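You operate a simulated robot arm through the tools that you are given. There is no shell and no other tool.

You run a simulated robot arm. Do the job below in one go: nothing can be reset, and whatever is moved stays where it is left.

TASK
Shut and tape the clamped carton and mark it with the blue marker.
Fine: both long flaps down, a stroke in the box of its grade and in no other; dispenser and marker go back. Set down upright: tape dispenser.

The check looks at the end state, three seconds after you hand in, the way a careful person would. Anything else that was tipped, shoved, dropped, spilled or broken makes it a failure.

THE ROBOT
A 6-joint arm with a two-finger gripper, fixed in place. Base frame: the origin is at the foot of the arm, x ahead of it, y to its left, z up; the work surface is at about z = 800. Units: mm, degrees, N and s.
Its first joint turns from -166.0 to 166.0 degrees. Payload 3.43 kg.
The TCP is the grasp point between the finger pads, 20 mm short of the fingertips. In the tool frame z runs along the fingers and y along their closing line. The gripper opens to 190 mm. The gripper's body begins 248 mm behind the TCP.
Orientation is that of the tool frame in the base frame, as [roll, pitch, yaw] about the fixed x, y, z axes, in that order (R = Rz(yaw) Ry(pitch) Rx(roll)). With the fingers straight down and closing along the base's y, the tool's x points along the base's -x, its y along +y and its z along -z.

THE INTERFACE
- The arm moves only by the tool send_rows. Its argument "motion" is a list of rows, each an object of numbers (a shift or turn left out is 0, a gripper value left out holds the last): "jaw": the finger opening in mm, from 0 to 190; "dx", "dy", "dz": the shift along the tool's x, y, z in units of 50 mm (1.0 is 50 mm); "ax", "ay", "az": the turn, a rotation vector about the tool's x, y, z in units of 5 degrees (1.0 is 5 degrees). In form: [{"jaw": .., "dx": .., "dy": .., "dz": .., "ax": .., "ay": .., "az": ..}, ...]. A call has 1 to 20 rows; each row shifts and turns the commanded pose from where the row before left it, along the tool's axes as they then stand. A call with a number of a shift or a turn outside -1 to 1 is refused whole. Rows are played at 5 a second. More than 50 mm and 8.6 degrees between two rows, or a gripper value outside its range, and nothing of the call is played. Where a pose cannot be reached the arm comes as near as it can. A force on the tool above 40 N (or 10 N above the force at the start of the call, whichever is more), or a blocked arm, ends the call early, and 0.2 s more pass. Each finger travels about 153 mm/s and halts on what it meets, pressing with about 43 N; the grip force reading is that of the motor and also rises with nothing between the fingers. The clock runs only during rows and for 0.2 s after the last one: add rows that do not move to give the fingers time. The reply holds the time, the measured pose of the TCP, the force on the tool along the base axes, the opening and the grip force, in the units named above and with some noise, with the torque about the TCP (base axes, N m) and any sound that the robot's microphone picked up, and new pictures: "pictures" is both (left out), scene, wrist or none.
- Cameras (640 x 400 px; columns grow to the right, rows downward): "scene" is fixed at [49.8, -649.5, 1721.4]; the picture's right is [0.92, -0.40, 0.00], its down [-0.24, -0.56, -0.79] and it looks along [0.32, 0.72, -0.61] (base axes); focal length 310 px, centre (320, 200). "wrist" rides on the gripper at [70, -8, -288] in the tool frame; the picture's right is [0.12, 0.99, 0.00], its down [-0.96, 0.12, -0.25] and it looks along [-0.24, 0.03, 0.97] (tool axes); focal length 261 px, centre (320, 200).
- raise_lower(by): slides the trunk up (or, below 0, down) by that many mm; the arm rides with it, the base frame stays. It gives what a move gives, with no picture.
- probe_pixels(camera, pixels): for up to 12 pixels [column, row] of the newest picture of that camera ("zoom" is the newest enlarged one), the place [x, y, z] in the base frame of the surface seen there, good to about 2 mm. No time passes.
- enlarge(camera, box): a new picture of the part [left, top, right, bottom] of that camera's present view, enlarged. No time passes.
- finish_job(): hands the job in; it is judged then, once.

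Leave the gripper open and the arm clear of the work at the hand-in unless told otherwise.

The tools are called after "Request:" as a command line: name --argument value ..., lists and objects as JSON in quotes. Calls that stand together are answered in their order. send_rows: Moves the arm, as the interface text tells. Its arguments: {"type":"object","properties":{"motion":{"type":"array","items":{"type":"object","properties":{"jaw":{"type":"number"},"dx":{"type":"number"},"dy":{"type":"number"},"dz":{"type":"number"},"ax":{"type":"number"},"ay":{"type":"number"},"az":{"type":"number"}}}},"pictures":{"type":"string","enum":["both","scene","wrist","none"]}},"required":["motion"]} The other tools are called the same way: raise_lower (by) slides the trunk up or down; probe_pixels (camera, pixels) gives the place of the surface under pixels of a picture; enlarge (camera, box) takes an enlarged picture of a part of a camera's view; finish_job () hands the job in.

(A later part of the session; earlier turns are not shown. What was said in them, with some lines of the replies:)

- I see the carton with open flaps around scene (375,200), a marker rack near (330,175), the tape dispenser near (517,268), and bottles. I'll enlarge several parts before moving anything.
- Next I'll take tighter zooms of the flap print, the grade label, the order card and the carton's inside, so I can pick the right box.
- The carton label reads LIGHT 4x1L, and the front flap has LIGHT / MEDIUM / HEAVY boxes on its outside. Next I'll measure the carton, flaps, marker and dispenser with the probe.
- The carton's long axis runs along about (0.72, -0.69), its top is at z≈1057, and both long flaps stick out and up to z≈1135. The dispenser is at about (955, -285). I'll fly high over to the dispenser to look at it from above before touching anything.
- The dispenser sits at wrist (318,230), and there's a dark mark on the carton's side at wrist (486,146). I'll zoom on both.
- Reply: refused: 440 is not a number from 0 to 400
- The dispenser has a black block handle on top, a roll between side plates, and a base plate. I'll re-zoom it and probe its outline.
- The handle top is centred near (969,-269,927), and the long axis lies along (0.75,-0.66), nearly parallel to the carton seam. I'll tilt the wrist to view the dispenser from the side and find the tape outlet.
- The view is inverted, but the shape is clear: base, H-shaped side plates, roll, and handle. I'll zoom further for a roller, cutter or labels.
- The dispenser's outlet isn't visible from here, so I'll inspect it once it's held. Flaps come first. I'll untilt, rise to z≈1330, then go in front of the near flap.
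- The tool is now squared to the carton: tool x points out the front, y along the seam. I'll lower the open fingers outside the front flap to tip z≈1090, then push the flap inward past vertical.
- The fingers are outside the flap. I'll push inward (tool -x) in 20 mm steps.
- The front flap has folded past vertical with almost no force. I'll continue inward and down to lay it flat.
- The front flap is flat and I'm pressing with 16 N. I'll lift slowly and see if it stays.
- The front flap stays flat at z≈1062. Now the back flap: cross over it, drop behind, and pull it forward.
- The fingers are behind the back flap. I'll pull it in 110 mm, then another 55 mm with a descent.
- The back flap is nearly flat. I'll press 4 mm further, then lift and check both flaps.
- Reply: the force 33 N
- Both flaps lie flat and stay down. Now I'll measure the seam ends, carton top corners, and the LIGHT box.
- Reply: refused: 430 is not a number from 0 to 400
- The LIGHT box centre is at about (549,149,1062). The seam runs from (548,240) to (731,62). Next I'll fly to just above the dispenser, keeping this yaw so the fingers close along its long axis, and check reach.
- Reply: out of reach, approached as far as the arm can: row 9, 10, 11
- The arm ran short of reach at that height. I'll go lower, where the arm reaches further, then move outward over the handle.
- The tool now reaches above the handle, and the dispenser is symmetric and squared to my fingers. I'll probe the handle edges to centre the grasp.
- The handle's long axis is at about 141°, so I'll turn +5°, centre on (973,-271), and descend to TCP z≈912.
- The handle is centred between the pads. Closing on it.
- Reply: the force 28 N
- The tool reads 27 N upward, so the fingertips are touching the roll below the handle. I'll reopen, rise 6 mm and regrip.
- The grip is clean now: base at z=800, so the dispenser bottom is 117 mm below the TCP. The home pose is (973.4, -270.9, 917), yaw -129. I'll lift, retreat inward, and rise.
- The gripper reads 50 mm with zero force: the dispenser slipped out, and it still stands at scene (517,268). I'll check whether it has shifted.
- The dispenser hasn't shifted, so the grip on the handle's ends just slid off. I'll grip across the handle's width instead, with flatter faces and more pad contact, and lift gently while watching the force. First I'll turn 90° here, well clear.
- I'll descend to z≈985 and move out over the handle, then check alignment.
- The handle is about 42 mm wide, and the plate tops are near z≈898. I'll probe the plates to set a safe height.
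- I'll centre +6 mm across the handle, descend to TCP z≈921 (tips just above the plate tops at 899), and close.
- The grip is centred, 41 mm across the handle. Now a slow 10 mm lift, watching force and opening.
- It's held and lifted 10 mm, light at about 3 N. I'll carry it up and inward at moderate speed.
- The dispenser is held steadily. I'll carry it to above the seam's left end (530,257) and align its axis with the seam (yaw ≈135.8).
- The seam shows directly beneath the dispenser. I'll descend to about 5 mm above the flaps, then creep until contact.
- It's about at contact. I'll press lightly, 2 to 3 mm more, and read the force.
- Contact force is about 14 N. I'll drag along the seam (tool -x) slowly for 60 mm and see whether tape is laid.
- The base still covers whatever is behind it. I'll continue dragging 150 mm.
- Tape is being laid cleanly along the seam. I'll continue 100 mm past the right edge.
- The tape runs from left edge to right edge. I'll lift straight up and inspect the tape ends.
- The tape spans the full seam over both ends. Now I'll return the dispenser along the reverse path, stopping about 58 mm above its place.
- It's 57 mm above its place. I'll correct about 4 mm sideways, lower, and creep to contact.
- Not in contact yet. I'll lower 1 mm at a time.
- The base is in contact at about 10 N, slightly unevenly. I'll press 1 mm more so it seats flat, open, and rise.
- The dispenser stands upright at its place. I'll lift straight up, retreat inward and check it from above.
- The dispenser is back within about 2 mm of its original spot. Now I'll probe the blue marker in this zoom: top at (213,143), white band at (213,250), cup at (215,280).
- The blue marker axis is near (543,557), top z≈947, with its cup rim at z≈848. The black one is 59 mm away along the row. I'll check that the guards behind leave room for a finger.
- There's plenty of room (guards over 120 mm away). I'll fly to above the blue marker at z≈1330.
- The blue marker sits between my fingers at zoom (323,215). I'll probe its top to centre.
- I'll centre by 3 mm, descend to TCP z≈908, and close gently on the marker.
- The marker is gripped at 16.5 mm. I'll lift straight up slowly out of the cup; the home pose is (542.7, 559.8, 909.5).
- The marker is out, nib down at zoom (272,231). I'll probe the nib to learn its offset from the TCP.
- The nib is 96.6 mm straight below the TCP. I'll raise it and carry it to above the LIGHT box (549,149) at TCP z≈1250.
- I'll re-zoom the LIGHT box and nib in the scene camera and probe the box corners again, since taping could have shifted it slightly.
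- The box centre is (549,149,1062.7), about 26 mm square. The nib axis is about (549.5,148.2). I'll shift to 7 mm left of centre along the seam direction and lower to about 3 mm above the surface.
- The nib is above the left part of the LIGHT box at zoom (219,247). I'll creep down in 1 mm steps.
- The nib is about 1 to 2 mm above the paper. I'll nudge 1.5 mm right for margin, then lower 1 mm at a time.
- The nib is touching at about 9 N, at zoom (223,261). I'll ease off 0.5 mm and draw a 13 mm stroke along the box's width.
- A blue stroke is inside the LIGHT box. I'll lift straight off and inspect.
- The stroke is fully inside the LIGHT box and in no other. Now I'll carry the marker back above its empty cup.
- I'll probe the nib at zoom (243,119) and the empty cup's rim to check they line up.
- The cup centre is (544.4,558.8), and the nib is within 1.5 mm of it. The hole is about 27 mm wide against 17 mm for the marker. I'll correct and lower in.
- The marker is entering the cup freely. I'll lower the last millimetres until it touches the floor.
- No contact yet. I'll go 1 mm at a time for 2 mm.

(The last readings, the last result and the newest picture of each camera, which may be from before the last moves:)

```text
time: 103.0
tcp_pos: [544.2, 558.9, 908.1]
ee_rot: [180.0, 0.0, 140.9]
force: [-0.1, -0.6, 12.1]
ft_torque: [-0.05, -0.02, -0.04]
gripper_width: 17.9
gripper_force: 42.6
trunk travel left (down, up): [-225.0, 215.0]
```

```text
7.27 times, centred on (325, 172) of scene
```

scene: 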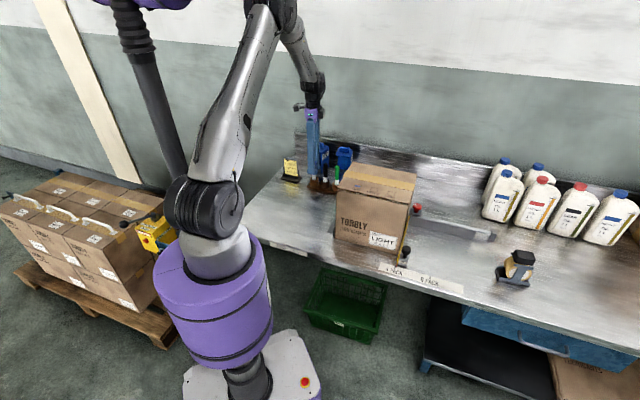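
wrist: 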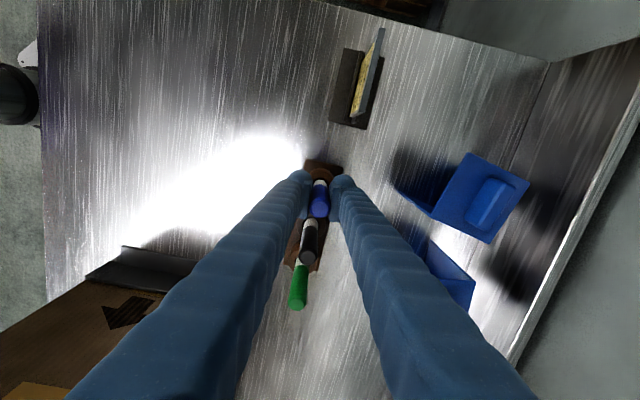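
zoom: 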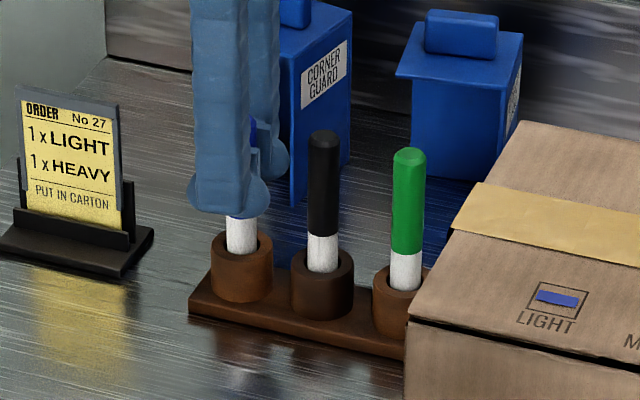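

It's on the cup floor now (12 N). I'll ease up 1 mm, open gently, then rise straight up.

Request:
send_rows --motion '[{"dz": -0.02}, {"jaw": 30}, {"jaw": 50}, {"jaw": 70}, {}, {"dz": -0.3}, {"dz": -0.8}, {"dz": -0.9}, {"dz": -0.9}, {"dz": -0.9}, {"dz": -0.9}, {"dz": -0.9}, {"dz": -0.9}, {"dz": -0.9}, {}]'

Request:
enlarge --camera "scene" --box '[285, 140, 365, 200]'

Request:
enlarge --camera "scene" --box '[330, 150, 430, 280]'

Request:
enlarge --camera "wrist" --box '[200, 100, 440, 260]'

```text
time: 106.2
tcp_pos: [544.0, 558.4, 1277.0]
ee_rot: [179.9, 0.0, 141.0]
force: [0.2, 0.0, -0.2]
ft_torque: [0.03, 0.03, -0.01]
gripper_width: 69.7
gripper_force: 0.1
trunk travel left (down, up): [-225.0, 215.0]
```

scene: 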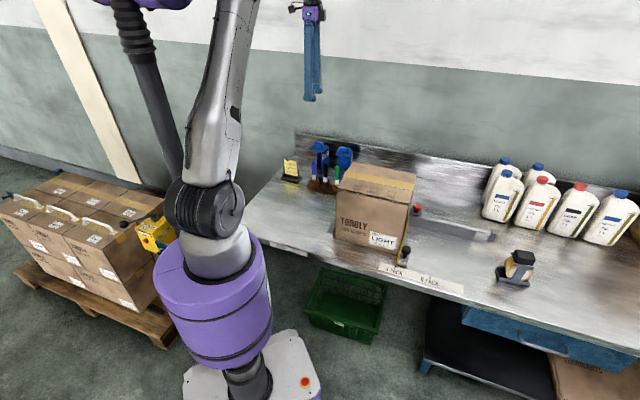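
wrist: 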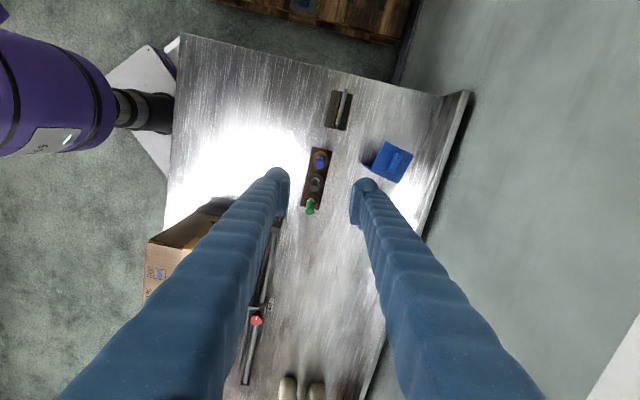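

```text
6.67 times, centred on (325, 170) of scene
```

zoom: 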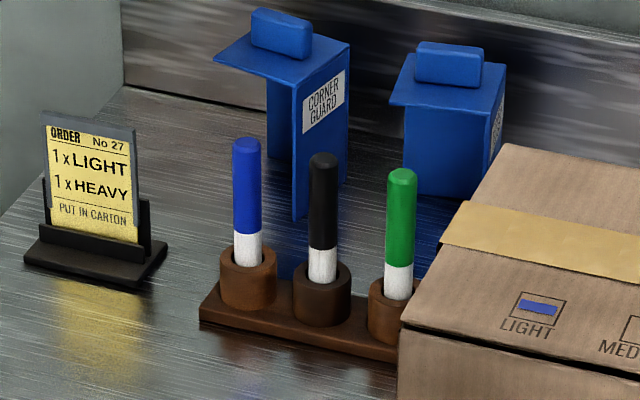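

```text
3.08 times, centred on (380, 215) of scene
```

zoom: 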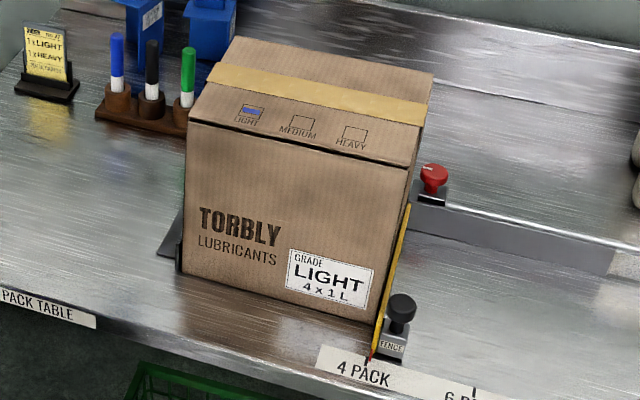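

```text
2.50 times, centred on (320, 180) of wrist
```

zoom: 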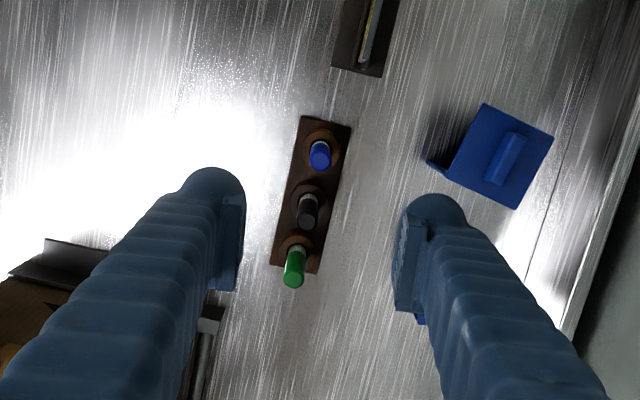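

Everything checks out:
- **Flaps:** both are flat, with tape over the full seam.
- **Mark:** one blue stroke, inside the LIGHT box only.
- **Marker:** upright in its cup.
- **Dispenser:** upright at its place.
- **Arm:** raised clear with the gripper open.

Handing in.

Request:
finish_job

```text
The job is handed in.
```

The carton is shut, taped and marked, and I've handed the job in; I haven't seen the judging result.

- **Flaps:** both long flaps lie flat and stayed down on their own before taping.
- **Tape:** one strip covers the whole centre seam and runs slightly past both ends of the carton. I did not fold it down the ends, as the cartons on the pallet have.
- **Mark:** there is one blue stroke inside the LIGHT box, matching the grade on the carton's label. The MEDIUM and HEAVY boxes are empty.
- **Dispenser:** it stands upright within about 2 mm of where it started. My first grip on it slipped off the handle, but it didn't move or fall.
- **Marker:** the blue marker is back upright in its own cup.
- **Arm:** it is raised clear of the work with the gripper open. I saw nothing else on the table disturbed.
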